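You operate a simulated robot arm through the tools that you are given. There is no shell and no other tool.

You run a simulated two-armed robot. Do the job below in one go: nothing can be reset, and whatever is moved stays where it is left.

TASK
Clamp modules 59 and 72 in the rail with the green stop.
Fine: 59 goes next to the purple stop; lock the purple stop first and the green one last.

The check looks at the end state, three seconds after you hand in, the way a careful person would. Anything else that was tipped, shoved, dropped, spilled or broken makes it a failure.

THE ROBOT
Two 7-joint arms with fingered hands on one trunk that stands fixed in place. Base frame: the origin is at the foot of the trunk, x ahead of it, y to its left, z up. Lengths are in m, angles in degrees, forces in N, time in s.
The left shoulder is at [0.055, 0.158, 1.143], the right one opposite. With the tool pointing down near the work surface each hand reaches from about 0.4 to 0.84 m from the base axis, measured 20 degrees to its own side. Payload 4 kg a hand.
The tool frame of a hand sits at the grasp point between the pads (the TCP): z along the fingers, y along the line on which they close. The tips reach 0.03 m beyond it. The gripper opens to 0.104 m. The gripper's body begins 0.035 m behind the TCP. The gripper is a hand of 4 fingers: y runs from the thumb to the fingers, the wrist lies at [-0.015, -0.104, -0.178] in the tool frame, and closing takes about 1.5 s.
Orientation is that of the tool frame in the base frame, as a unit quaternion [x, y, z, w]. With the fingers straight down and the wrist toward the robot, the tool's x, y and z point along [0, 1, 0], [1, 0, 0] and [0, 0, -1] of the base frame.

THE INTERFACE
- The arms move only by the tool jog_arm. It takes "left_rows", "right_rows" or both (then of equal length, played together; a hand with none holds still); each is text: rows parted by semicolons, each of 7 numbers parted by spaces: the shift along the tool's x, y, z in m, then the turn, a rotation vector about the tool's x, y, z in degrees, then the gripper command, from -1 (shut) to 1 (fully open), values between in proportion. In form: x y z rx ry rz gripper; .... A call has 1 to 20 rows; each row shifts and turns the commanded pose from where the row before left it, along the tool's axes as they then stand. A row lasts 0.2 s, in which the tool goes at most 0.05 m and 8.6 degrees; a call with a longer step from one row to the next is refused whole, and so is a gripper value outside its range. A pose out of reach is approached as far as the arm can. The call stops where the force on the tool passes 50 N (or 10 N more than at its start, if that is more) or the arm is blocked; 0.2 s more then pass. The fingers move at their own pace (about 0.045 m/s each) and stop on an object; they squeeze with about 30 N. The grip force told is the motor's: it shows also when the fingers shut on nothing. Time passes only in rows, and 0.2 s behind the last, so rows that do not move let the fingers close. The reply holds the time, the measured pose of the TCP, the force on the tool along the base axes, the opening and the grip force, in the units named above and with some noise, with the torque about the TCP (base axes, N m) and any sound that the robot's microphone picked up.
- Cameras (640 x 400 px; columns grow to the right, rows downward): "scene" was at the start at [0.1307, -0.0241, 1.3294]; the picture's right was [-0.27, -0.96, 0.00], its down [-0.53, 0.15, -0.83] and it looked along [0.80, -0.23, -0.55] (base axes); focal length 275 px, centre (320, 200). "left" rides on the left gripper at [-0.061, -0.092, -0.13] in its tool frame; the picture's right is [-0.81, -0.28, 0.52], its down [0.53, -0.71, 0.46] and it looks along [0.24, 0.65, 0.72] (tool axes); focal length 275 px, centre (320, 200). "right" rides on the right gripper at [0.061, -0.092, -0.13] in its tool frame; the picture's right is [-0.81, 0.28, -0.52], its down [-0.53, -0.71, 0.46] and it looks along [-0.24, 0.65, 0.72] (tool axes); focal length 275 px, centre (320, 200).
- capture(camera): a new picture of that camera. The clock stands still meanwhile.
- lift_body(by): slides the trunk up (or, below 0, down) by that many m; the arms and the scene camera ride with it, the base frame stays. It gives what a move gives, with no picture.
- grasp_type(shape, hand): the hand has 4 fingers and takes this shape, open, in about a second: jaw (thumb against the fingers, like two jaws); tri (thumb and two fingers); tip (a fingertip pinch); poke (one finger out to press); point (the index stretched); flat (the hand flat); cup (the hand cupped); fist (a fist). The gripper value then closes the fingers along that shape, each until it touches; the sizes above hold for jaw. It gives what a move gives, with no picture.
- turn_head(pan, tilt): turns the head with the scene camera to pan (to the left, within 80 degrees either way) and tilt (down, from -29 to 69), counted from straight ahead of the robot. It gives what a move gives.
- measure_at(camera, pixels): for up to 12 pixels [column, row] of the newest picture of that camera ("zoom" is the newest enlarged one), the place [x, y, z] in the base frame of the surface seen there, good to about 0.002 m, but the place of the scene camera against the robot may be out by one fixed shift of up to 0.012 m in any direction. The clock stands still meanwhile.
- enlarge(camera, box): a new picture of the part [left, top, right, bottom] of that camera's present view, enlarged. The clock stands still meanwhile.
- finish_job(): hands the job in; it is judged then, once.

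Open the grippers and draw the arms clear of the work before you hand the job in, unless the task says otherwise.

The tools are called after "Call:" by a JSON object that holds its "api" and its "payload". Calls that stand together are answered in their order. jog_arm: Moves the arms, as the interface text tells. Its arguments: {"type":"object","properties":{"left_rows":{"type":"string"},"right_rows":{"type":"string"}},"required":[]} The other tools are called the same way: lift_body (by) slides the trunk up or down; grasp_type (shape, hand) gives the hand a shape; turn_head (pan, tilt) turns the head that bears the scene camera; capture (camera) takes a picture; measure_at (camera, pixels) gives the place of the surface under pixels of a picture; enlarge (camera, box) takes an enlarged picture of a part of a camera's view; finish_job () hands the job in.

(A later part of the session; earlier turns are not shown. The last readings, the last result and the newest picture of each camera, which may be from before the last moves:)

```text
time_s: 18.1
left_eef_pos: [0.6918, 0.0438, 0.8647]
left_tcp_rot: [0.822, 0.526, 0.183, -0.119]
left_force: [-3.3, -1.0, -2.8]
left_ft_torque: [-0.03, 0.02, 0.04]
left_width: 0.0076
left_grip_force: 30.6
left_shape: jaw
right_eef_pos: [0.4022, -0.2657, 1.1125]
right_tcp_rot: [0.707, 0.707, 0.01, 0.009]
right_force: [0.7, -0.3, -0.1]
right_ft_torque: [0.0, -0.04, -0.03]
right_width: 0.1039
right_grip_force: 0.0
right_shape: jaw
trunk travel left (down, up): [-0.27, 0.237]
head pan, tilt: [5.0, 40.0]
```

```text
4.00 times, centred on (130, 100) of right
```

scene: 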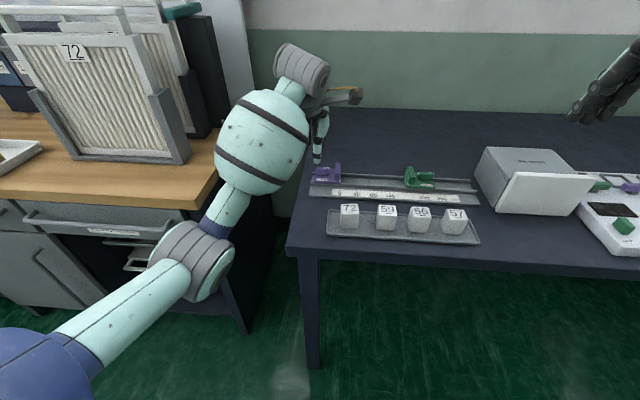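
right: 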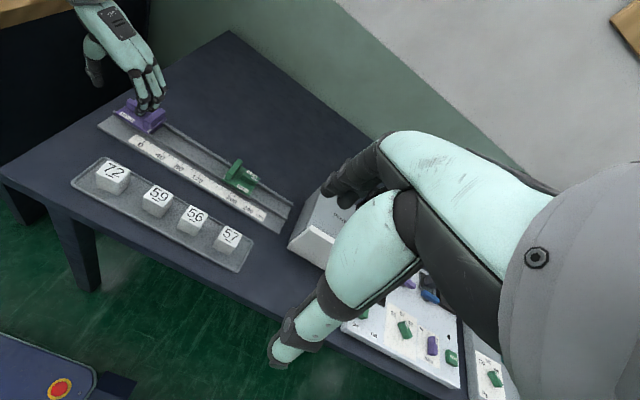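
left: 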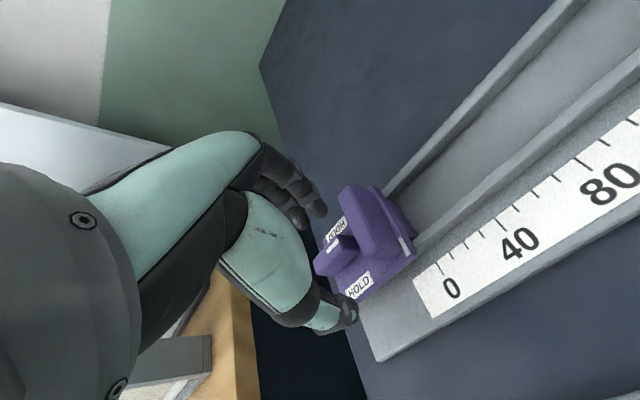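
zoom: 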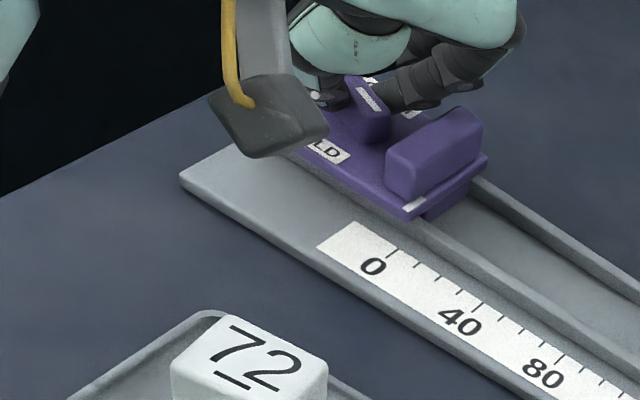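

The knob has turned with the hand by about 25°, with low forces and the stop unmoved. I turn on by four more rows.

Call:
{"api": "jog_arm", "payload": {"left_rows": "0.0001 -0.00114 0.00005 -3.466 0 7.432 -1; 0.0001 -0.00114 0.00005 -3.466 0 7.432 -1; 0.0001 -0.00114 0.00005 -3.466 0 7.432 -1; 0.0001 -0.00114 0.00005 -3.466 0 7.432 -1; 0 0 0 0 0 0 -1"}}

Call:
{"api": "enlarge", "payload": {"camera": "right", "box": [80, 50, 180, 150]}}

```text
time_s: 19.3
left_eef_pos: [0.6887, 0.0447, 0.8645]
left_tcp_rot: [0.937, 0.273, 0.209, -0.061]
left_force: [-3.5, -1.2, -1.5]
left_ft_torque: [-0.02, 0.06, 0.01]
left_width: 0.0077
left_grip_force: 29.8
left_shape: jaw
right_eef_pos: [0.4027, -0.2664, 1.1129]
right_tcp_rot: [0.706, 0.708, 0.008, 0.008]
right_force: [-0.6, 0.4, 0.1]
right_ft_torque: [0.02, -0.01, 0.02]
right_width: 0.1037
right_grip_force: 0.0
right_shape: jaw
trunk travel left (down, up): [-0.27, 0.237]
head pan, tilt: [5.0, 40.0]
```

```text
4.00 times, centred on (130, 100) of right
```

zoom: 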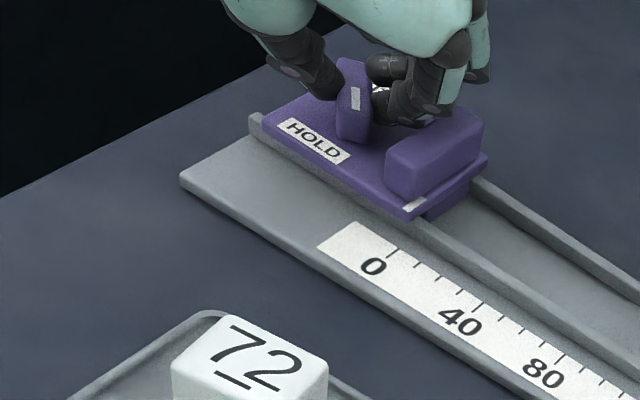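

The knob is at about 57.5° and the white mark points toward the near HOLD label. I turn the remaining four rows.

Call:
{"api": "jog_arm", "payload": {"left_rows": "0.0001 -0.00114 0.00005 -3.466 0 7.432 -1; 0.0001 -0.00114 0.00005 -3.466 0 7.432 -1; 0.0001 -0.00114 0.00005 -3.466 0 7.432 -1; 0.0001 -0.00114 0.00005 -3.466 0 7.432 -1; 0 0 0 0 0 0 -1; 0 0 0 0 0 0 -1"}}

Call:
{"api": "enlarge", "payload": {"camera": "right", "box": [80, 50, 180, 150]}}

```text
time_s: 20.7
left_eef_pos: [0.6867, 0.0521, 0.8644]
left_tcp_rot: [0.976, -0.002, 0.217, 0.0]
left_force: [-7.5, 0.2, 3.5]
left_ft_torque: [-0.06, 0.09, -0.02]
left_width: 0.0083
left_grip_force: 29.9
left_shape: jaw
right_eef_pos: [0.4019, -0.2657, 1.1139]
right_tcp_rot: [0.706, 0.708, 0.009, 0.009]
right_force: [0.5, 0.9, 0.2]
right_ft_torque: [0.02, -0.02, -0.02]
right_width: 0.1036
right_grip_force: 0.1
right_shape: jaw
trunk travel left (down, up): [-0.27, 0.237]
head pan, tilt: [5.0, 40.0]
```

```text
4.00 times, centred on (130, 100) of right
```

zoom: 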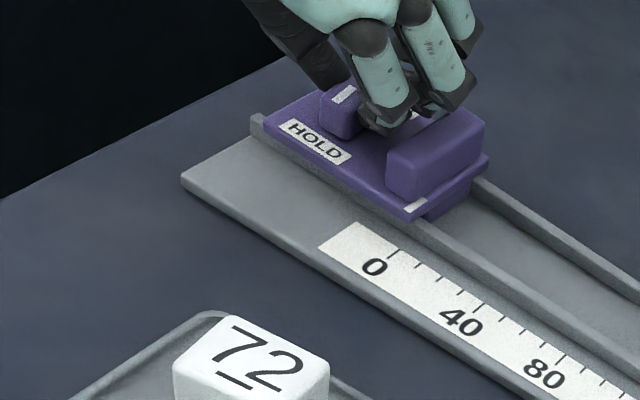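

The knob is now crosswise, with its mark at the near HOLD label, and the stop has not shifted. I open the fingers slightly (to about 0.022) and look before lifting.

Call:
{"api": "jog_arm", "payload": {"left_rows": "0 0 0 0 0 0 -0.75; 0 0 0 0 0 0 -0.58; 0 0 0 0 0 0 -0.58; 0 0 0 0 0 0 -0.58"}}

Call:
{"api": "enlarge", "payload": {"camera": "right", "box": [80, 50, 180, 150]}}

```text
time_s: 21.7
left_eef_pos: [0.688, 0.0529, 0.8643]
left_tcp_rot: [0.976, -0.001, 0.217, 0.0]
left_force: [2.0, 2.8, 2.9]
left_ft_torque: [-0.04, -0.06, 0.07]
left_width: 0.0213
left_grip_force: 0.0
left_shape: jaw
right_eef_pos: [0.4034, -0.2659, 1.1131]
right_tcp_rot: [0.707, 0.708, 0.008, 0.009]
right_force: [0.0, 0.4, 0.1]
right_ft_torque: [-0.02, -0.02, -0.01]
right_width: 0.1039
right_grip_force: 0.1
right_shape: jaw
trunk travel left (down, up): [-0.27, 0.237]
head pan, tilt: [5.0, 40.0]
```

```text
4.00 times, centred on (130, 100) of right
```

zoom: 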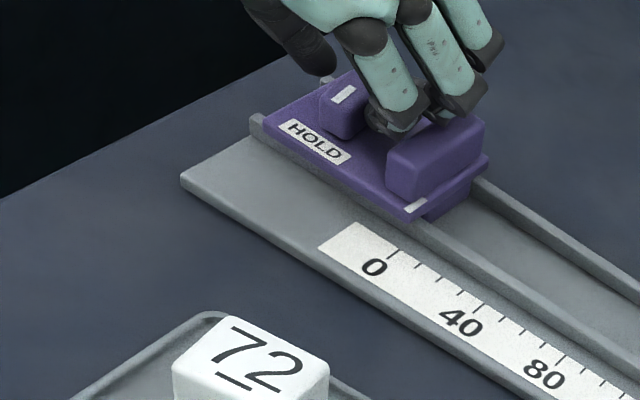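

The fingers are open to 0.021 and only a light 3 N touch remains. I lift the hand straight up in slow rows.

Call:
{"api": "jog_arm", "payload": {"left_rows": "0.00212 0 -0.00453 0 0 0 -0.58; 0.00212 0 -0.00453 0 0 0 -0.58; 0.00423 0 -0.00906 0 0 0 -0.58; 0.00423 0 -0.00906 0 0 0 -0.58; 0.00845 0 -0.0181 0 0 0 -0.58; 0.00845 0 -0.0181 0 0 0 -0.58; 0.00845 0 -0.0181 0 0 0 -0.58"}}

Call:
{"api": "enlarge", "payload": {"camera": "right", "box": [80, 50, 180, 150]}}

```text
time_s: 23.3
left_eef_pos: [0.687, 0.0513, 0.9527]
left_tcp_rot: [0.976, -0.002, 0.216, -0.001]
left_force: [-0.2, -0.1, -0.6]
left_ft_torque: [0.01, 0.03, -0.02]
left_width: 0.0219
left_grip_force: 0.1
left_shape: jaw
right_eef_pos: [0.4031, -0.2655, 1.1121]
right_tcp_rot: [0.706, 0.708, 0.009, 0.009]
right_force: [0.5, 0.5, 0.2]
right_ft_torque: [0.02, 0.0, 0.0]
right_width: 0.1041
right_grip_force: 0.1
right_shape: jaw
trunk travel left (down, up): [-0.27, 0.237]
head pan, tilt: [5.0, 40.0]
```

```text
4.00 times, centred on (130, 100) of right
```

zoom: 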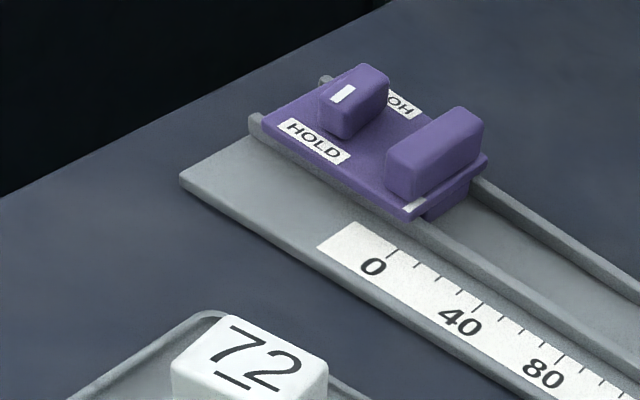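

The purple knob sits square across the rail with its mark at HOLD, and the stop has not moved. I draw the left arm back to about (0.43, 0.22, 1.08), straightening the hand and turning it so its camera watches the rail.

Call:
{"api": "jog_arm", "payload": {"left_rows": "0 0 0 0 -8.3 0 0; 0 0 0 0 -8.3 0 0.2; 0 0 0 0 -8.4 0 0.2; -0.0321 -0.02125 -0.01625 0 0 0 0.2; -0.0321 -0.02125 -0.01625 0 0 0 0.2; -0.0321 -0.02125 -0.01625 0 0 0 0.2; -0.0321 -0.02125 -0.01625 0 0 0 0.2; -0.0321 -0.02125 -0.01625 0 0 0 0.2; -0.0321 -0.02125 -0.01625 0 0 0 0.2; -0.0321 -0.02125 -0.01625 0 0 0 0.2; -0.0321 -0.02125 -0.01625 0 0 0 0.2; 0 0 0 0 0 -8.2 0.2; 0 0 0 0 0 -8.2 0.2; 0 0 0 0 0 -8.2 0.2; 0 0 0 0 0 -8.2 0.2; 0 0 0 0 0 -8.2 0.2; 0 0 0 0 0 0 0.2"}}

Call:
{"api": "capture", "payload": {"camera": "left"}}

Call:
{"api": "capture", "payload": {"camera": "right"}}

Call:
{"api": "capture", "payload": {"camera": "scene"}}

```text
time_s: 26.9
left_eef_pos: [0.4252, 0.223, 1.0805]
left_tcp_rot: [0.937, 0.349, -0.001, -0.001]
left_force: [0.3, -0.3, -0.6]
left_ft_torque: [0.01, 0.0, 0.04]
left_width: 0.062
left_grip_force: 0.0
left_shape: jaw
left hand out of reach, approached as far as the arm can: row 3
right_eef_pos: [0.4023, -0.2649, 1.1134]
right_tcp_rot: [0.706, 0.708, 0.008, 0.01]
right_force: [-0.8, 0.6, 0.0]
right_ft_torque: [0.0, -0.04, 0.01]
right_width: 0.1041
right_grip_force: 0.0
right_shape: jaw
trunk travel left (down, up): [-0.27, 0.237]
head pan, tilt: [5.0, 40.0]
```

```text
taken
```

left: 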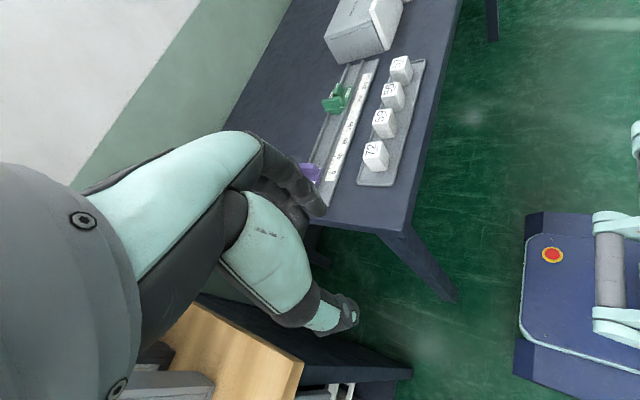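

```text
taken
```

right: 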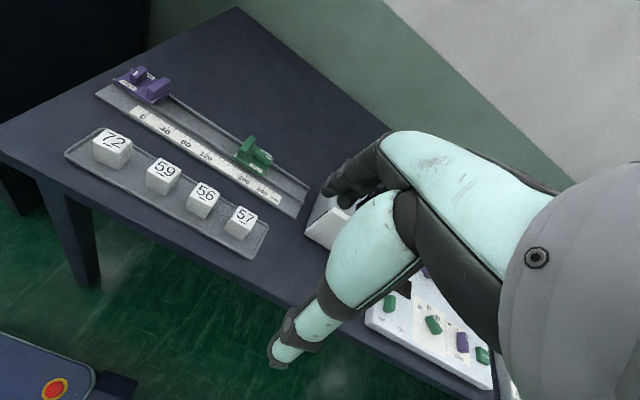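

```text
taken
```

scene: 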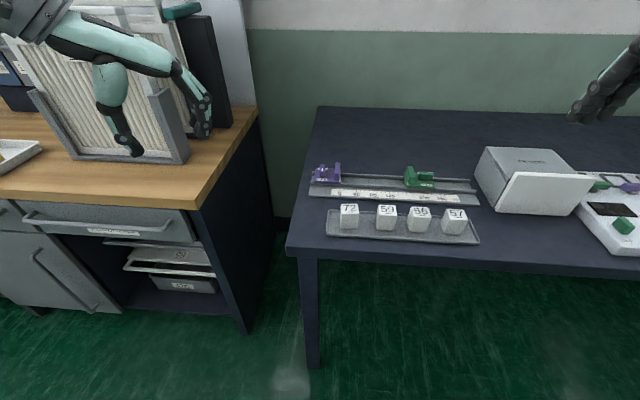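

Both views are clear. I enlarge the rail and tray from the right and scene cameras to check the purple lock and measure modules and channel accurately.

Call:
{"api": "enlarge", "payload": {"camera": "right", "box": [90, 55, 190, 125]}}

Call:
{"api": "measure_at", "payload": {"camera": "zoom", "pixels": [[260, 100], [300, 110], [330, 85], [290, 75], [300, 92], [350, 215], [480, 130], [520, 160], [400, 250], [500, 260], [560, 260], [540, 275]]}}

Call:
{"api": "enlarge", "payload": {"camera": "right", "box": [80, 120, 200, 195]}}

```text
5.71 times, centred on (140, 90) of right
```

zoom: 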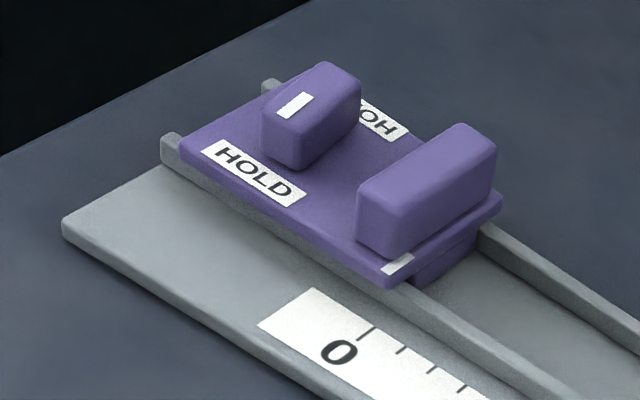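

```text
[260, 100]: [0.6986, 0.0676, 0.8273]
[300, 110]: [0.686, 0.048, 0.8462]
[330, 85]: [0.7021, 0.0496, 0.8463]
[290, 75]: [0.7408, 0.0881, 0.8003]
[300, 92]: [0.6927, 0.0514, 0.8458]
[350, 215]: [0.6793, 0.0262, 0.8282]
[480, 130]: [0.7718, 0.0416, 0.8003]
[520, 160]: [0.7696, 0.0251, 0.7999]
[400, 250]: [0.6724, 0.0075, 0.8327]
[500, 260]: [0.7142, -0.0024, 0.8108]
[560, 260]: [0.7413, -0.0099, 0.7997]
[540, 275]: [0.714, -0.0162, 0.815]
```

```text
5.33 times, centred on (140, 158) of right
```

zoom: 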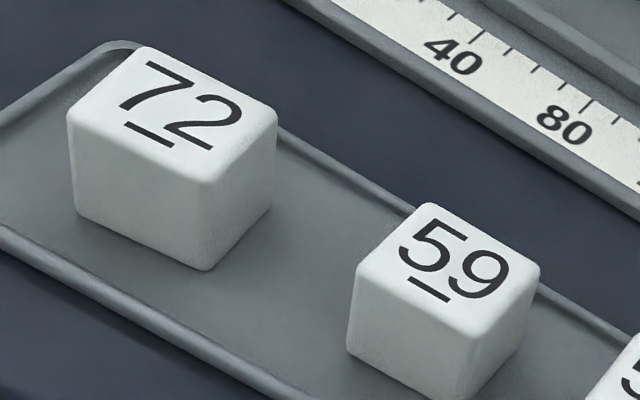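

The purple knob is square across the plate, mark toward the near HOLD label. Now I measure the top corners and lower edges of 72 and 59 in this enlargement.

Call:
{"api": "measure_at", "payload": {"camera": "zoom", "pixels": [[78, 112], [148, 55], [268, 118], [205, 172], [365, 265], [432, 210], [532, 272], [472, 322], [205, 262], [85, 205], [450, 390], [355, 340]]}}

Call:
{"api": "measure_at", "payload": {"camera": "zoom", "pixels": [[175, 112], [450, 268], [300, 330], [30, 260], [110, 50], [250, 250], [600, 345]]}}

```text
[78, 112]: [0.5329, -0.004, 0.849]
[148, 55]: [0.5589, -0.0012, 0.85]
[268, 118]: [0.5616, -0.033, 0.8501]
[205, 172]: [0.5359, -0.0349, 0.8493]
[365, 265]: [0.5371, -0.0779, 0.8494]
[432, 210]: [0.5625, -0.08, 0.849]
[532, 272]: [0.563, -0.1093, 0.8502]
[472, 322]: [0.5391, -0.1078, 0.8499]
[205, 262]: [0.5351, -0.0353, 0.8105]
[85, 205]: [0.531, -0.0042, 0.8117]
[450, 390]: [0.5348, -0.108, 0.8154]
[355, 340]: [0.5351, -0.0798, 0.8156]
```

```text
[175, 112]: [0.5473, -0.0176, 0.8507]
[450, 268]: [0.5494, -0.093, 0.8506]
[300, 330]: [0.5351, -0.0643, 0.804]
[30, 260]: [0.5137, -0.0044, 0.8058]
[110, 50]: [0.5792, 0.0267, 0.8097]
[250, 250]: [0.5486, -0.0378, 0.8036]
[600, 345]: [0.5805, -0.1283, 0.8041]
```

Modules are about 0.03 square; 72 is yawed about +5° and 59 is near 0°. I enlarge the empty channel between the stops to measure its inner walls.

Call:
{"api": "enlarge", "payload": {"camera": "right", "box": [140, 75, 280, 175]}}

Call:
{"api": "enlarge", "payload": {"camera": "scene", "box": [300, 140, 490, 260]}}

```text
4.00 times, centred on (210, 125) of right
```

zoom: 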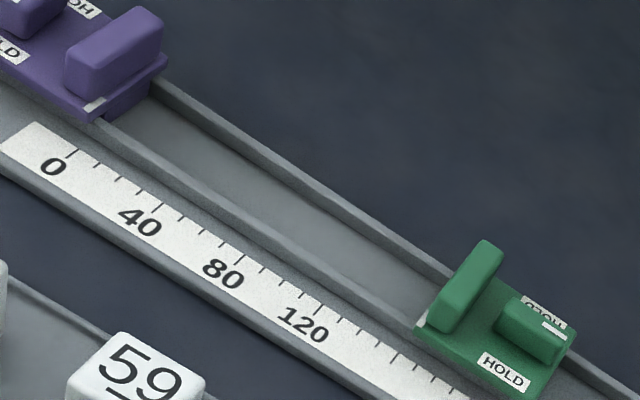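

```text
3.33 times, centred on (395, 200) of scene
```

zoom: 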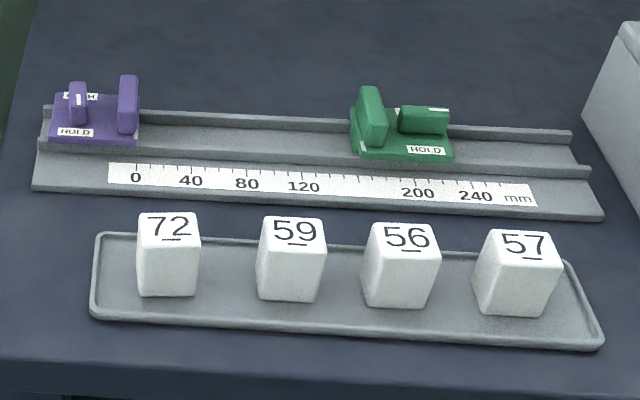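

I zoom once more on the channel from the right camera and measure across its width.

Call:
{"api": "enlarge", "payload": {"camera": "right", "box": [165, 88, 215, 122]}}

Call:
{"api": "measure_at", "payload": {"camera": "zoom", "pixels": [[200, 60], [190, 90], [180, 120], [170, 150], [160, 180], [150, 210], [140, 240], [130, 265], [210, 40], [400, 200], [380, 240], [300, 330]]}}

```text
11.76 times, centred on (190, 105) of right
```

zoom: 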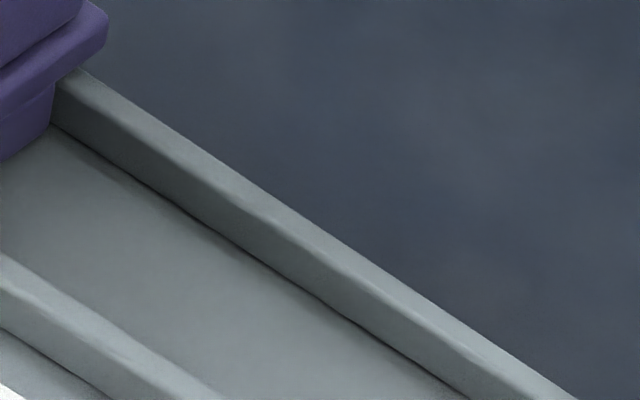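

```text
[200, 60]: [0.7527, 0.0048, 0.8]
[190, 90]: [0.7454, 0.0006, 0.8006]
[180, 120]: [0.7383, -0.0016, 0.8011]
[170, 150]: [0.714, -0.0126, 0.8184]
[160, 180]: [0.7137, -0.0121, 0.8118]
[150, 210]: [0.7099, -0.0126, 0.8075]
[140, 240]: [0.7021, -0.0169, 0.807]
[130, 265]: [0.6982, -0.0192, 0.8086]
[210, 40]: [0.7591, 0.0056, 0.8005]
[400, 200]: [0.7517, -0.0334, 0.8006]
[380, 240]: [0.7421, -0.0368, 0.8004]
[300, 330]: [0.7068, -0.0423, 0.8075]
```

Here the far lip's inner wall is at x≈0.713 and the floor at z 0.8075. I measure the near lip's edges in the same view.

Call:
{"api": "measure_at", "payload": {"camera": "zoom", "pixels": [[30, 265], [30, 280], [30, 300], [30, 320], [20, 345], [100, 320], [100, 340], [100, 360], [240, 180], [240, 195], [230, 215], [220, 235]]}}

Call:
{"api": "measure_at", "payload": {"camera": "zoom", "pixels": [[40, 120], [20, 145], [60, 60], [90, 40], [40, 80], [30, 100]]}}

```text
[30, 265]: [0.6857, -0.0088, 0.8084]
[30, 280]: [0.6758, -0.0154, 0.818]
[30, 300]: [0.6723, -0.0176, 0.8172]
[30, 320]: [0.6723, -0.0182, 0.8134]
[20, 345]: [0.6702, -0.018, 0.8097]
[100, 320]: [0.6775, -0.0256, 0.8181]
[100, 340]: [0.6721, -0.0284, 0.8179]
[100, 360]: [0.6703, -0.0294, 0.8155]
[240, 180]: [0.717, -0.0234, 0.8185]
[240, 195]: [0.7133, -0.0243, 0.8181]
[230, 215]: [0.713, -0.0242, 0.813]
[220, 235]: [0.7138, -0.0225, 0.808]
```

```text
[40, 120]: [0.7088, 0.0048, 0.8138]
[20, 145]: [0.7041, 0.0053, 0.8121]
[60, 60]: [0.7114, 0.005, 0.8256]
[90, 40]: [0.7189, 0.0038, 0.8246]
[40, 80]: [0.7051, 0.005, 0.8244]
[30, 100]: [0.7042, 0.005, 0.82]
```

The channel is 0.677–0.713 wide inside (centre 0.695), its lips reach z 0.818, and the purple stop's front face is at y≈0.0045. I bring the right hand above module 59, to (0.550, −0.097, 0.95), correcting its 1.5° pitch.

Call:
{"api": "jog_arm", "payload": {"right_rows": "0.021 0.0185 0.0204 1.46 0 0 0.15; 0.021 0.0185 0.0204 0 0 0 0.15; 0.021 0.0185 0.0204 0 0 0 0.15; 0.021 0.0185 0.0204 0 0 0 0.15; 0.021 0.0185 0.0204 0 0 0 0.15; 0.021 0.0185 0.0204 0 0 0 0.15; 0.021 0.0185 0.0204 0 0 0 0.15; 0.021 0.0185 0.0204 0 0 0 0.15; 0 0 0 0 0 0 0.15; 0 0 0 0 0 0 0.15"}}

Call:
{"api": "capture", "payload": {"camera": "right"}}

Call:
{"api": "capture", "payload": {"camera": "scene"}}

```text
time_s: 29.1
left_eef_pos: [0.4256, 0.2229, 1.0807]
left_tcp_rot: [0.937, 0.348, -0.001, -0.001]
left_force: [0.1, 0.2, 0.0]
left_ft_torque: [0.01, 0.02, 0.01]
left_width: 0.0619
left_grip_force: 0.1
left_shape: jaw
right_eef_pos: [0.5501, -0.0989, 0.9495]
right_tcp_rot: [0.707, 0.707, 0.0, -0.001]
right_force: [-0.1, -0.1, 0.3]
right_ft_torque: [0.0, -0.03, 0.03]
right_width: 0.0604
right_grip_force: 0.1
right_shape: jaw
trunk travel left (down, up): [-0.27, 0.237]
head pan, tilt: [5.0, 40.0]
```

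```text
taken
```

right: 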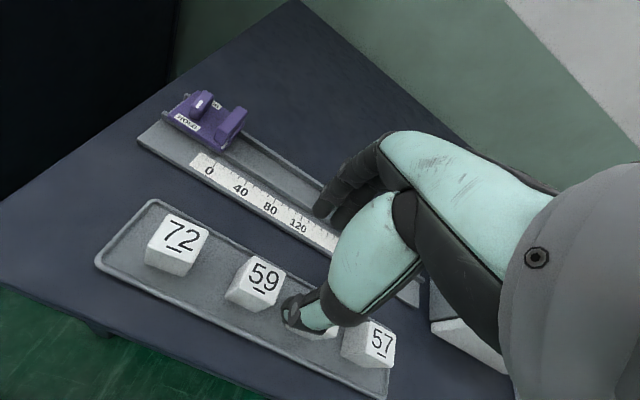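

```text
taken
```

scene: 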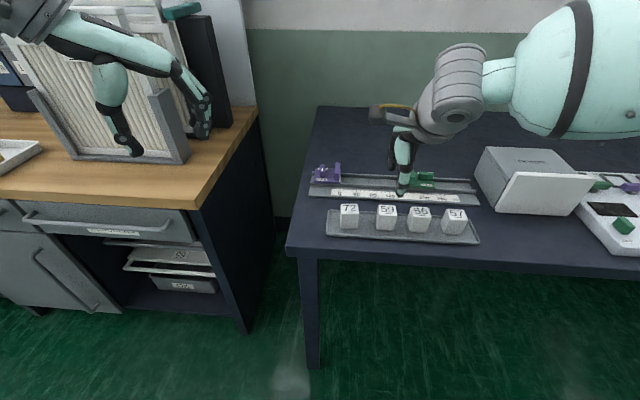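

The right hand is at (0.550, −0.099, 0.9495) and the trunk did not shift. I enlarge its camera to locate the right fingertips and module 59 precisely.

Call:
{"api": "enlarge", "payload": {"camera": "right", "box": [200, 160, 400, 340]}}

Call:
{"api": "measure_at", "payload": {"camera": "zoom", "pixels": [[285, 310], [270, 300], [295, 290], [365, 80], [385, 70], [410, 100], [450, 110], [240, 235], [130, 195], [205, 195], [170, 260], [105, 245]]}}

```text
2.22 times, centred on (300, 250) of right
```

zoom: 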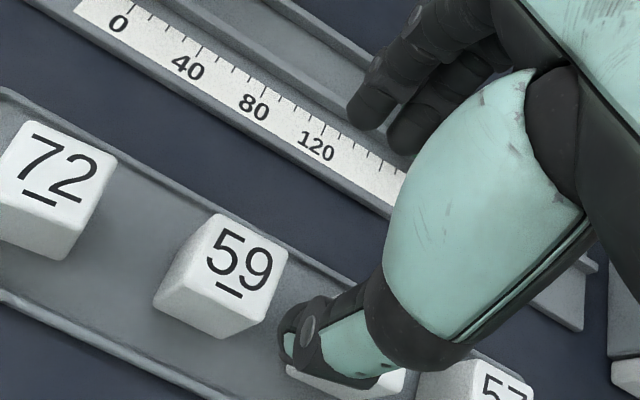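

```text
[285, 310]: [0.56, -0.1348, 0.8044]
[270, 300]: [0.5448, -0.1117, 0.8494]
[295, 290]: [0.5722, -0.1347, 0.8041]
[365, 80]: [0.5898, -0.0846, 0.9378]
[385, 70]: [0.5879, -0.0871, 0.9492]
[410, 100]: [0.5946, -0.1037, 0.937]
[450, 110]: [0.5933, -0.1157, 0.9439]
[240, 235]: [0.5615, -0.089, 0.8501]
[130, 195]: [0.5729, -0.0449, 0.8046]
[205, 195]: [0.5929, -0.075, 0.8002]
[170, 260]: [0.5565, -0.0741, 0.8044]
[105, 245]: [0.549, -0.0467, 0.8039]
```

The index is at tool x≈+0.012 and the middle at −0.006, as expected. I measure the top corners of 59 closely in a tight zoom.

Call:
{"api": "enlarge", "payload": {"camera": "right", "box": [220, 245, 300, 320]}}

Call:
{"api": "measure_at", "payload": {"camera": "zoom", "pixels": [[165, 90], [320, 155], [130, 180], [285, 235], [230, 160]]}}

```text
5.33 times, centred on (260, 282) of right
```

zoom: 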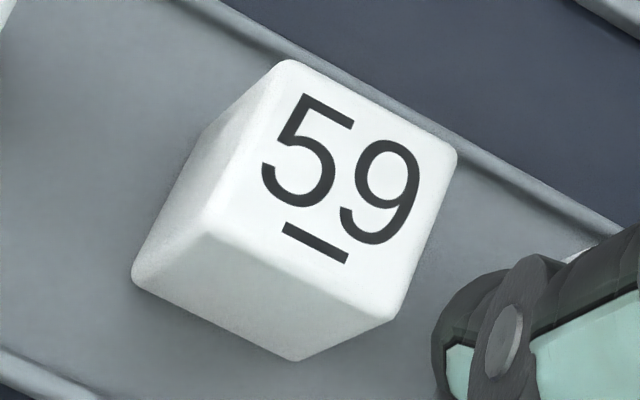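

```text
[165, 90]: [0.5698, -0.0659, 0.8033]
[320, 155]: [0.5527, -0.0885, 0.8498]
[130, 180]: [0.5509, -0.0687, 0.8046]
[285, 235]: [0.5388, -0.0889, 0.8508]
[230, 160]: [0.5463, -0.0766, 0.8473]
```

Call:
{"api": "measure_at", "payload": {"camera": "zoom", "pixels": [[290, 72], [445, 152], [215, 218], [392, 305], [250, 150], [300, 260], [425, 225], [370, 112], [340, 180], [200, 150], [290, 350], [390, 318]]}}

```text
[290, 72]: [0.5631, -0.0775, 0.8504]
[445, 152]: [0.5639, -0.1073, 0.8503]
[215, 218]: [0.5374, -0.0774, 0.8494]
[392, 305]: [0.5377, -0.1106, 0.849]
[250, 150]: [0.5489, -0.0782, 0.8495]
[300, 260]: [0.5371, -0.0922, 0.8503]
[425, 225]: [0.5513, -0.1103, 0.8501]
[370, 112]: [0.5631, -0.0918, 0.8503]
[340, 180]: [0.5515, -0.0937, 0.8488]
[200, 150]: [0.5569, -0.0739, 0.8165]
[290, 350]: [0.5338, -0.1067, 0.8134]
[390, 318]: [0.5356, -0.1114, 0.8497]
```

Module 59 spans x 0.536–0.5645 and y −0.077 to −0.1105, centre (0.550, −0.094), with no yaw. I lower the right hand to z≈0.851 around it, with tips at about z 0.821.

Call:
{"api": "jog_arm", "payload": {"right_rows": "0.0005 0 0.02 0 0 0 0.15; 0.0005 0 0.02 0 0 0 0.15; 0 0 0.02 0 0 0 0.15; 0 0 0.02 0 0 0 0.15; 0 0 0.0185 0 0 0 0.15; 0 0 0 0 0 0 0.15"}}

Call:
{"api": "enlarge", "payload": {"camera": "right", "box": [200, 160, 400, 340]}}

Call:
{"api": "enlarge", "payload": {"camera": "left", "box": [300, 20, 460, 220]}}

```text
time_s: 30.5
left_eef_pos: [0.425, 0.222, 1.0808]
left_tcp_rot: [0.937, 0.349, 0.0, 0.0]
left_force: [0.4, 0.6, 0.6]
left_ft_torque: [-0.01, 0.02, 0.01]
left_width: 0.062
left_grip_force: 0.1
left_shape: jaw
right_eef_pos: [0.5429, -0.1166, 0.8605]
right_tcp_rot: [0.706, 0.708, 0.0, -0.002]
right_force: [-0.9, 0.8, -0.2]
right_ft_torque: [0.02, 0.0, 0.01]
right_width: 0.0602
right_grip_force: 0.1
right_shape: jaw
right hand out of reach, approached as far as the arm can: row 3, 4, 5
trunk travel left (down, up): [-0.27, 0.237]
head pan, tilt: [5.0, 40.0]
```

```text
2.22 times, centred on (300, 250) of right
```

zoom: 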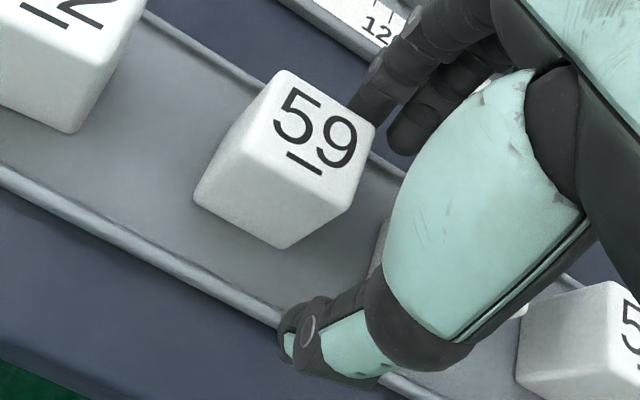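

```text
2.00 times, centred on (380, 120) of left
```

zoom: 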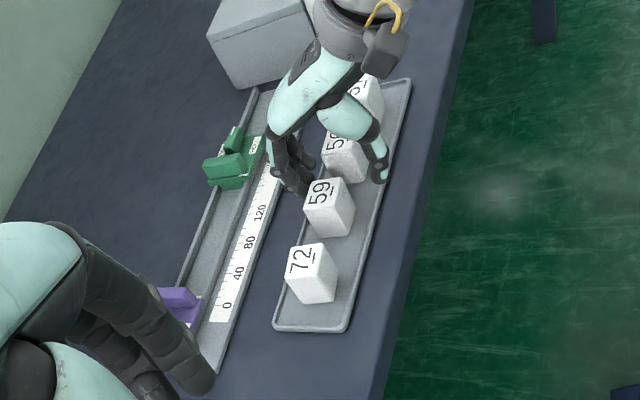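

Rows 3–5 were out of reach with the trunk lowered (the hand ended at y −0.1166), since the wrist cannot bend enough so near and low. I raise the trunk by 0.08 again, which lifts the hands straight up, and look.

Call:
{"api": "lift_body", "payload": {"by": 0.08}}

Call:
{"api": "capture", "payload": {"camera": "right"}}

Call:
{"api": "capture", "payload": {"camera": "left"}}

```text
time_s: 31.7
left_eef_pos: [0.4249, 0.223, 1.1597]
left_tcp_rot: [0.937, 0.348, -0.001, -0.001]
left_force: [-0.6, 0.1, 0.6]
left_ft_torque: [0.01, -0.02, -0.02]
left_width: 0.062
left_grip_force: 0.0
left_shape: jaw
right_eef_pos: [0.5422, -0.1165, 0.9388]
right_tcp_rot: [0.706, 0.708, -0.001, -0.001]
right_force: [0.1, -0.1, 1.1]
right_ft_torque: [0.02, 0.0, -0.03]
right_width: 0.0601
right_grip_force: 0.0
right_shape: jaw
trunk travel left (down, up): [-0.35, 0.157]
head pan, tilt: [5.0, 40.0]
```

```text
taken
```

right: 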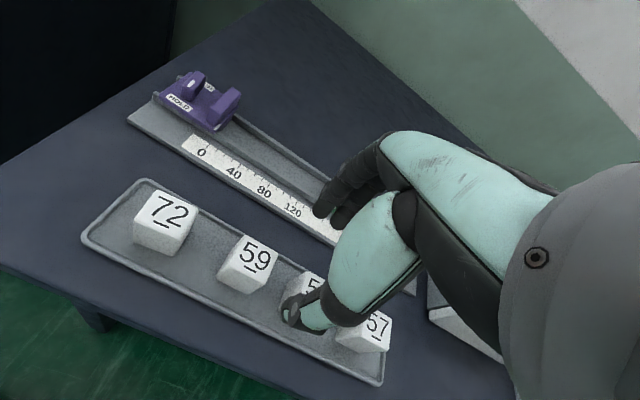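

```text
taken
```

left: 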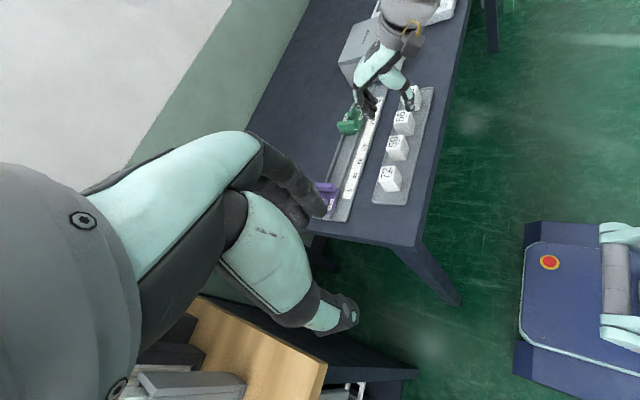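

The modules look undisturbed. I issue one still row to see where the commanded pose now brings the right hand.

Call:
{"api": "jog_arm", "payload": {"right_rows": "0 0 0 0 0 0 0.15; 0 0 0 0 0 0 0.15"}}

Call:
{"api": "enlarge", "payload": {"camera": "right", "box": [120, 180, 400, 360]}}

```text
time_s: 32.3
left_eef_pos: [0.4245, 0.2225, 1.1606]
left_tcp_rot: [0.938, 0.348, -0.001, -0.001]
left_force: [-0.2, 0.0, 1.0]
left_ft_torque: [-0.01, 0.0, -0.02]
left_width: 0.0619
left_grip_force: 0.0
left_shape: jaw
right_eef_pos: [0.5426, -0.1163, 0.9399]
right_tcp_rot: [0.707, 0.708, 0.0, -0.001]
right_force: [0.4, 0.4, 0.5]
right_ft_torque: [-0.03, -0.01, -0.01]
right_width: 0.0602
right_grip_force: 0.0
right_shape: jaw
trunk travel left (down, up): [-0.35, 0.157]
head pan, tilt: [5.0, 40.0]
```

```text
2.22 times, centred on (260, 270) of right
```

zoom: 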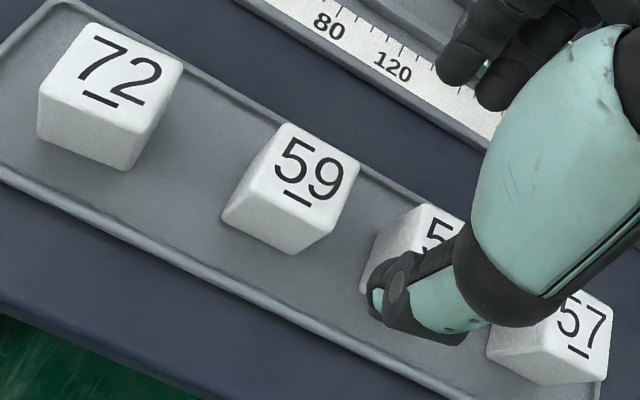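

The commanded pose is where the hand is now, (0.5426, −0.1163, 0.940). I re-measure 59 to be sure it was not touched.

Call:
{"api": "measure_at", "payload": {"camera": "zoom", "pixels": [[287, 130], [352, 162], [260, 188], [325, 222], [308, 175], [60, 98], [100, 40], [175, 75], [140, 130], [115, 85], [420, 215], [400, 280]]}}

```text
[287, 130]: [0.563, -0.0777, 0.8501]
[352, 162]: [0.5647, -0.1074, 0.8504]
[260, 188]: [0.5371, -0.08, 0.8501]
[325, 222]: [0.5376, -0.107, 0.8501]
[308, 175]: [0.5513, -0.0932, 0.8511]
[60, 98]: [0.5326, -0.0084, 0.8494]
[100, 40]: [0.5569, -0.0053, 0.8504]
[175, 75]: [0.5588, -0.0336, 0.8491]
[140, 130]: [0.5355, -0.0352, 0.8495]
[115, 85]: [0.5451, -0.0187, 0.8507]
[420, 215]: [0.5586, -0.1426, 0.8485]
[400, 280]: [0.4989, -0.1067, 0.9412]
```

Module 59 is unmoved at centre (0.5505, −0.093). I shift over it, descend to z≈0.89 and check reach before going on.

Call:
{"api": "jog_arm", "payload": {"right_rows": "0.0097 0.0038 0 0 0 0 0.15; 0.0097 0.0038 0 0 0 0 0.15; 0 0 0.017 0 0 0 0.15; 0 0 0.017 0 0 0 0.15; 0 0 0.016 0 0 0 0.15; 0 0 0 0 0 0 0.15"}}

```text
time_s: 33.7
left_eef_pos: [0.4249, 0.2216, 1.1609]
left_tcp_rot: [0.937, 0.348, 0.0, 0.0]
left_force: [-0.2, 0.0, 0.0]
left_ft_torque: [0.0, 0.02, -0.01]
left_width: 0.0621
left_grip_force: 0.1
left_shape: jaw
right_eef_pos: [0.5358, -0.1297, 0.9075]
right_tcp_rot: [0.706, 0.708, 0.001, -0.001]
right_force: [-0.5, -0.4, 0.4]
right_ft_torque: [0.01, 0.02, -0.04]
right_width: 0.0599
right_grip_force: 0.1
right_shape: jaw
right hand out of reach, approached as far as the arm can: row 1, 2, 3, 4, 5
trunk travel left (down, up): [-0.35, 0.157]
head pan, tilt: [5.0, 40.0]
```

It is still out of reach, and worse: this arm needs the hand higher relative to its shoulder, so a lower trunk is what helps. I raise the right hand to z≈1.12 first, then lower the trunk by 0.18.

Call:
{"api": "jog_arm", "payload": {"right_rows": "0 0 -0.035 0 0 0 0.15; 0 0 -0.035 0 0 0 0.15; 0 0 -0.035 0 0 0 0.15; 0.008 0.003 -0.035 0 0 0 0.15; 0.008 0.003 -0.035 0 0 0 0.15; 0.008 0.004 -0.035 0 0 0 0.15; 0.008 0.004 0 0 0 0 0.15; 0 0 0 0 0 0 0.15"}}

Call:
{"api": "lift_body", "payload": {"by": -0.18}}

Call:
{"api": "capture", "payload": {"camera": "scene"}}

Call:
{"api": "capture", "payload": {"camera": "left"}}

```text
time_s: 35.5
left_eef_pos: [0.4245, 0.2225, 1.1607]
left_tcp_rot: [0.937, 0.348, 0.001, -0.001]
left_force: [0.0, 0.7, 0.6]
left_ft_torque: [0.03, -0.02, 0.01]
left_width: 0.0623
left_grip_force: 0.1
left_shape: jaw
right_eef_pos: [0.5475, -0.097, 1.1177]
right_tcp_rot: [0.707, 0.707, 0.001, 0.0]
right_force: [-0.2, 0.6, 0.6]
right_ft_torque: [-0.01, 0.0, 0.04]
right_width: 0.0603
right_grip_force: 0.0
right_shape: jaw
trunk travel left (down, up): [-0.35, 0.157]
head pan, tilt: [5.0, 40.0]
```

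```text
time_s: 37.5
left_eef_pos: [0.4245, 0.2221, 0.9807]
left_tcp_rot: [0.937, 0.348, 0.001, -0.001]
left_force: [0.2, 0.2, 0.4]
left_ft_torque: [0.03, 0.0, 0.04]
left_width: 0.0619
left_grip_force: 0.0
left_shape: jaw
right_eef_pos: [0.5474, -0.0977, 0.939]
right_tcp_rot: [0.706, 0.708, 0.001, -0.001]
right_force: [-0.4, 0.1, -0.3]
right_ft_torque: [0.02, -0.03, -0.03]
right_width: 0.0599
right_grip_force: 0.1
right_shape: jaw
trunk travel left (down, up): [-0.17, 0.337]
head pan, tilt: [5.0, 40.0]
```

```text
taken
```

scene: 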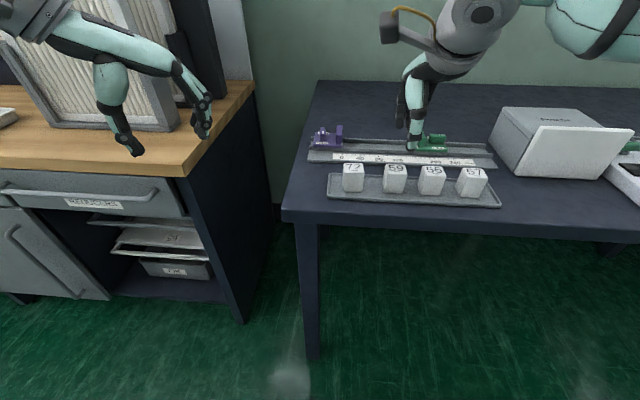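

```text
taken
```

left: 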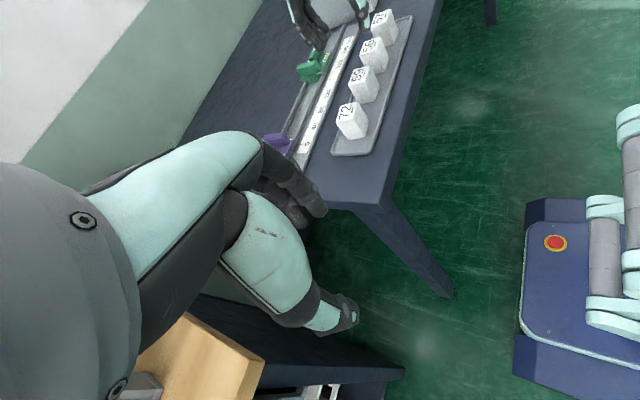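

The trunk is down and the right hand is at (0.5474, −0.0977, 0.939), still above 59. I descend in steps toward z 0.895 and check for reach.

Call:
{"api": "jog_arm", "payload": {"right_rows": "0 0.0025 0.011 0 0 0 0.15; 0 0 0.011 0 0 0 0.15; 0 0 0.011 0 0 0 0.15; 0 0 0.011 0 0 0 0.15; 0 0 0 0 0 0 0.15"}}

Call:
{"api": "enlarge", "payload": {"camera": "right", "box": [180, 160, 420, 340]}}

```text
time_s: 38.7
left_eef_pos: [0.424, 0.2229, 0.9819]
left_tcp_rot: [0.937, 0.348, 0.0, 0.0]
left_force: [0.2, -0.1, 0.0]
left_ft_torque: [0.0, -0.03, 0.0]
left_width: 0.062
left_grip_force: 0.0
left_shape: jaw
right_eef_pos: [0.5507, -0.0987, 0.8946]
right_tcp_rot: [0.706, 0.709, 0.0, 0.0]
right_force: [0.2, 0.2, 0.8]
right_ft_torque: [0.01, -0.01, 0.0]
right_width: 0.0603
right_grip_force: 0.1
right_shape: jaw
trunk travel left (down, up): [-0.17, 0.337]
head pan, tilt: [5.0, 40.0]
```

```text
2.22 times, centred on (300, 250) of right
```

zoom: 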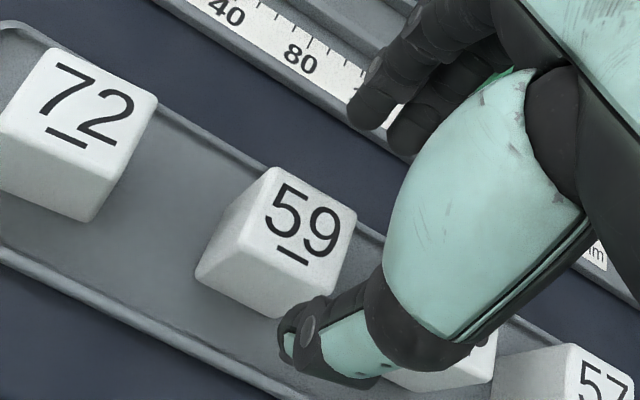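

In reach now: the hand is at (0.5507, −0.0987, 0.8946) and straddles 59. I go down the last 43 mm.

Call:
{"api": "jog_arm", "payload": {"right_rows": "0.001 0 0.011 0 0 0 0.15; 0 0 0.011 0 0 0 0.15; 0 0 0.011 0 0 0 0.15; 0 0 0.0105 0 0 0 0.15; 0 0 0 0 0 0 0.15"}}

Call:
{"api": "enlarge", "payload": {"camera": "right", "box": [180, 160, 420, 340]}}

Call:
{"api": "enlarge", "payload": {"camera": "left", "box": [280, 0, 440, 160]}}

```text
time_s: 39.9
left_eef_pos: [0.4261, 0.2222, 0.9817]
left_tcp_rot: [0.937, 0.348, 0.0, -0.001]
left_force: [-0.4, -0.5, 0.3]
left_ft_torque: [0.01, 0.0, 0.01]
left_width: 0.0621
left_grip_force: 0.0
left_shape: jaw
right_eef_pos: [0.5528, -0.0961, 0.8511]
right_tcp_rot: [0.706, 0.708, 0.0, -0.002]
right_force: [0.2, 0.1, 0.8]
right_ft_torque: [0.0, 0.0, -0.03]
right_width: 0.0603
right_grip_force: 0.0
right_shape: jaw
trunk travel left (down, up): [-0.17, 0.337]
head pan, tilt: [5.0, 40.0]
```

```text
2.22 times, centred on (300, 250) of right
```

zoom: 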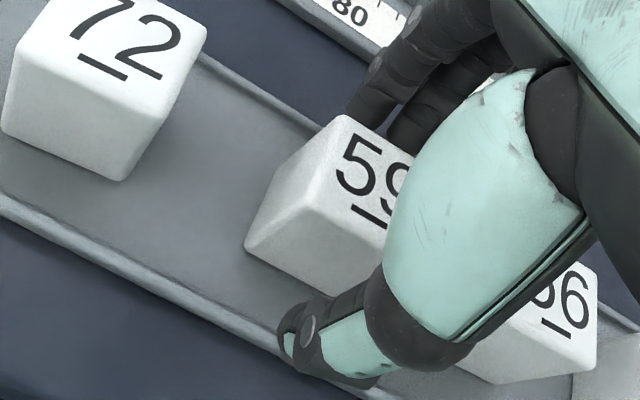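

```text
2.50 times, centred on (360, 80) of left
```

zoom: 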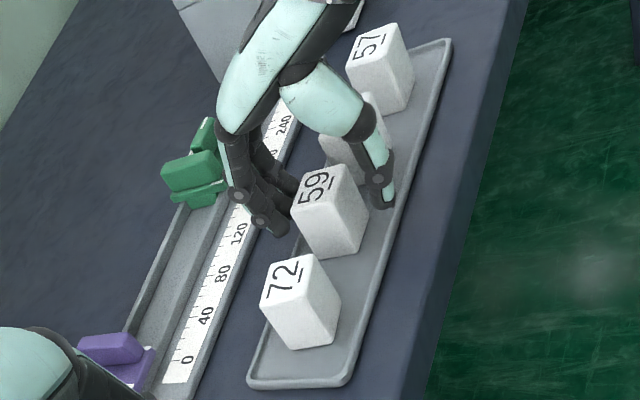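

The fingers are on both sides of 59 at the right height. I nudge x back 2 mm and close the grip.

Call:
{"api": "jog_arm", "payload": {"right_rows": "0 -0.0022 0 0 0 0 0.15; 0 0 0 0 0 0 -0.3; 0 0 0 0 0 0 -1; 0 0 0 0 0 0 -1; 0 0 0 0 0 0 -1; 0 0 0 0 0 0 -1; 0 0 0 0 0 0 -1"}}

Call:
{"api": "enlarge", "payload": {"camera": "left", "box": [280, 0, 440, 160]}}

Call:
{"api": "enlarge", "payload": {"camera": "right", "box": [180, 160, 420, 340]}}

```text
time_s: 41.5
left_eef_pos: [0.4244, 0.2227, 0.9814]
left_tcp_rot: [0.937, 0.348, 0.0, -0.001]
left_force: [-0.4, -0.2, 0.4]
left_ft_torque: [0.03, 0.02, -0.01]
left_width: 0.0621
left_grip_force: 0.0
left_shape: jaw
right_eef_pos: [0.5493, -0.0963, 0.8501]
right_tcp_rot: [0.707, 0.707, 0.0, -0.001]
right_force: [-0.6, -0.7, -0.3]
right_ft_torque: [0.03, 0.0, 0.02]
right_width: 0.0272
right_grip_force: 30.2
right_shape: jaw
trunk travel left (down, up): [-0.17, 0.337]
head pan, tilt: [5.0, 40.0]
```

```text
2.50 times, centred on (360, 80) of left
```

zoom: 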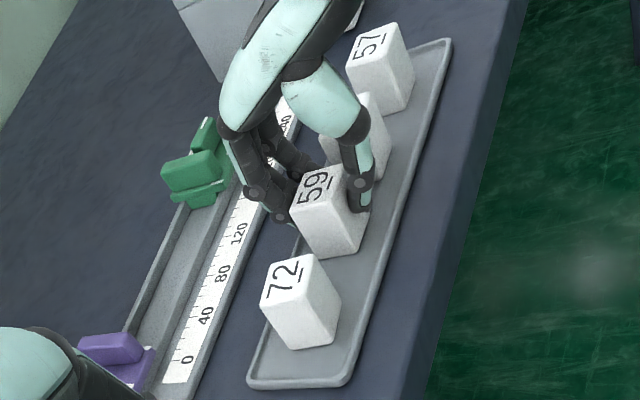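

```text
2.22 times, centred on (300, 250) of right
```

zoom: 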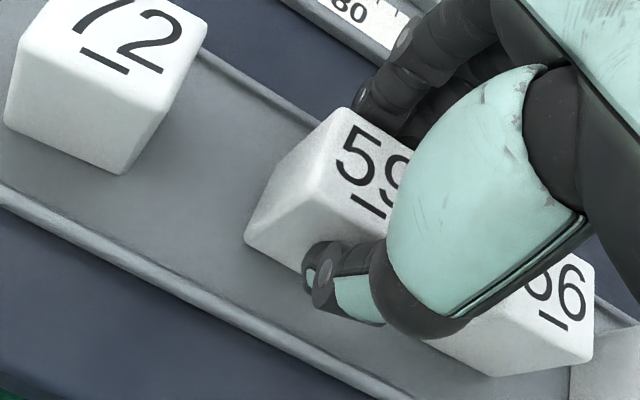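

59 is gripped (0.0272 opening, 30 N). I lift it straight up 0.08 and check that it hangs level.

Call:
{"api": "jog_arm", "payload": {"right_rows": "0 0 -0.008 0 0 0 -1; 0 0 -0.012 0 0 0 -1; 0 0 -0.02 0 0 0 -1; 0 0 -0.02 0 0 0 -1; 0 0 -0.02 0 0 0 -1; 0 0 0 0 0 0 -1"}}

Call:
{"api": "enlarge", "payload": {"camera": "left", "box": [280, 0, 440, 160]}}

Call:
{"api": "enlarge", "payload": {"camera": "right", "box": [180, 160, 420, 340]}}

```text
time_s: 42.9
left_eef_pos: [0.4252, 0.222, 0.9807]
left_tcp_rot: [0.937, 0.349, 0.0, -0.001]
left_force: [0.1, 0.7, -0.1]
left_ft_torque: [0.02, 0.02, 0.01]
left_width: 0.062
left_grip_force: 0.0
left_shape: jaw
right_eef_pos: [0.5503, -0.0973, 0.9307]
right_tcp_rot: [0.707, 0.708, 0.0, -0.002]
right_force: [-0.5, -1.1, 0.1]
right_ft_torque: [0.0, -0.01, -0.02]
right_width: 0.0269
right_grip_force: 30.0
right_shape: jaw
trunk travel left (down, up): [-0.17, 0.337]
head pan, tilt: [5.0, 40.0]
```

```text
2.50 times, centred on (360, 80) of left
```

zoom: 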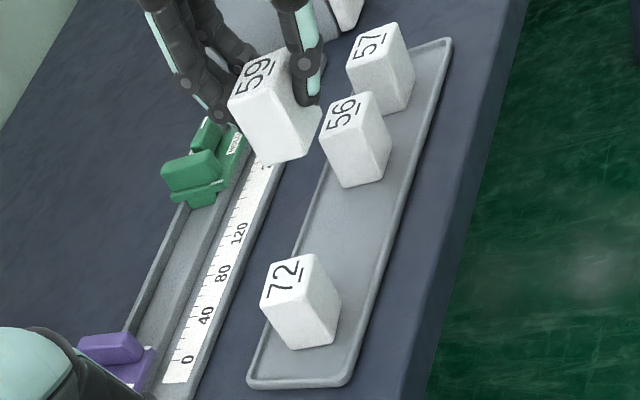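

```text
2.22 times, centred on (300, 250) of right
```

zoom: 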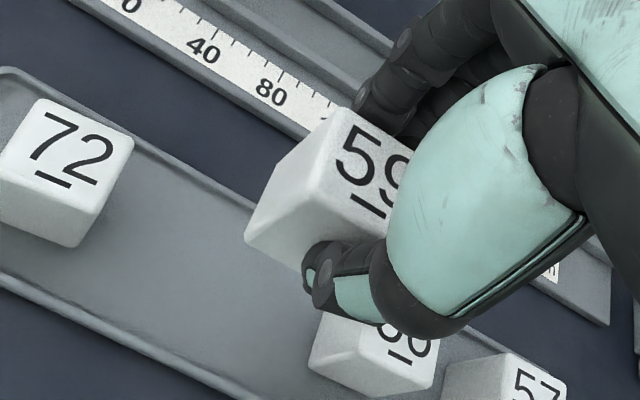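

59 hangs level in the grip. I measure its visible edges in the hand to learn its offset from the TCP.

Call:
{"api": "measure_at", "payload": {"camera": "zoom", "pixels": [[345, 115], [318, 190], [330, 150], [290, 160], [255, 225], [275, 195], [250, 238], [300, 265], [345, 215], [280, 150], [360, 120], [300, 200]]}}

```text
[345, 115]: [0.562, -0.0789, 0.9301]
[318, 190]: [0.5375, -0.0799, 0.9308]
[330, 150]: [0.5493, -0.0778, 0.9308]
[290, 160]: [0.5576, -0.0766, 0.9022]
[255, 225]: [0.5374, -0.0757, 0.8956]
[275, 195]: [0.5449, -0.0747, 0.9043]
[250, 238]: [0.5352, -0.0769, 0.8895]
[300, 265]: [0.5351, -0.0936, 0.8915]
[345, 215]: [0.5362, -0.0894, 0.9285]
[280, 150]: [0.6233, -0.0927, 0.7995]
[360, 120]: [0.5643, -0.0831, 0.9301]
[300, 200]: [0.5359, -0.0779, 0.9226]
```

59's +y face sits 0.021 m beyond the TCP in y, it is centred in x, and its bottom is about 0.0465 below the TCP. I carry it over the rail to (0.695, −0.0195, 0.93), about 3 mm short of the purple stop.

Call:
{"api": "jog_arm", "payload": {"right_rows": "0.01297 0.0241 0 0 0 0 -1; 0.01297 0.0241 0 0 0 0 -1; 0.01297 0.0241 0 0 0 0 -1; 0.01297 0.0241 0 0 0 0 -1; 0.01297 0.0241 0 0 0 0 -1; 0.01297 0.0241 0 0 0 0 -1; 0 0 0 0 0 0 -1; 0 0 0 0 0 0 -1"}}

Call:
{"api": "capture", "payload": {"camera": "right"}}

Call:
{"api": "capture", "payload": {"camera": "left"}}

Call:
{"api": "capture", "payload": {"camera": "scene"}}

```text
time_s: 44.7
left_eef_pos: [0.4254, 0.2224, 0.9806]
left_tcp_rot: [0.937, 0.348, 0.0, -0.001]
left_force: [0.2, 0.3, -0.4]
left_ft_torque: [-0.02, 0.01, -0.04]
left_width: 0.0621
left_grip_force: 0.2
left_shape: jaw
right_eef_pos: [0.5577, -0.0923, 0.9301]
right_tcp_rot: [0.707, 0.707, 0.0, -0.002]
right_force: [0.4, 0.7, -0.9]
right_ft_torque: [0.0, -0.02, 0.0]
right_width: 0.027
right_grip_force: 30.3
right_shape: jaw
right hand out of reach, approached as far as the arm can: row 1, 2, 3, 4, 5, 6
trunk travel left (down, up): [-0.17, 0.337]
head pan, tilt: [5.0, 40.0]
```

```text
taken
```

right: 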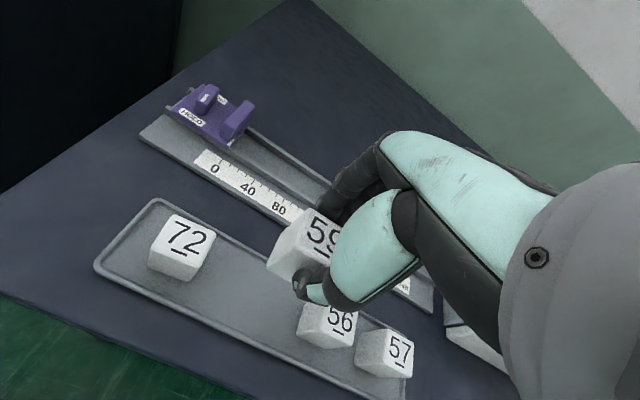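

```text
taken
```

left: 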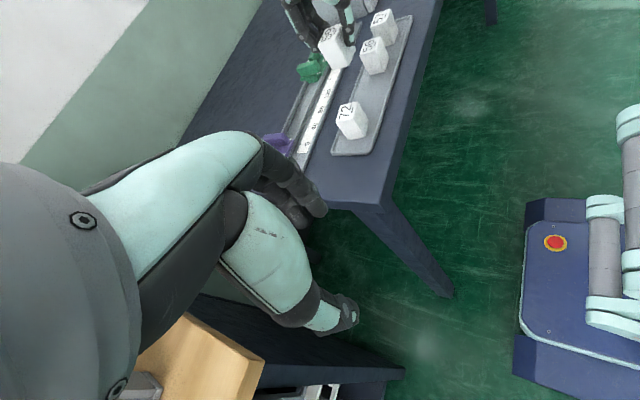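

```text
taken
```

scene: 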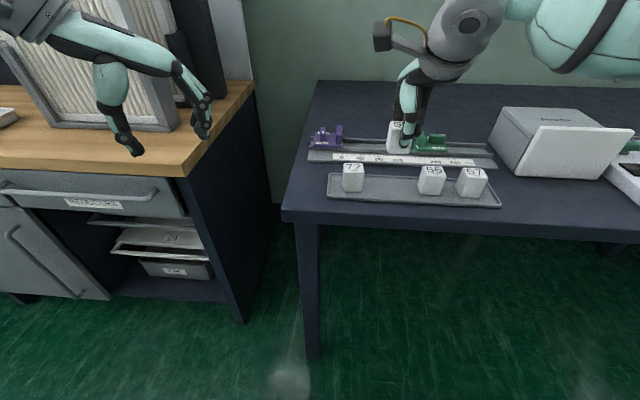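

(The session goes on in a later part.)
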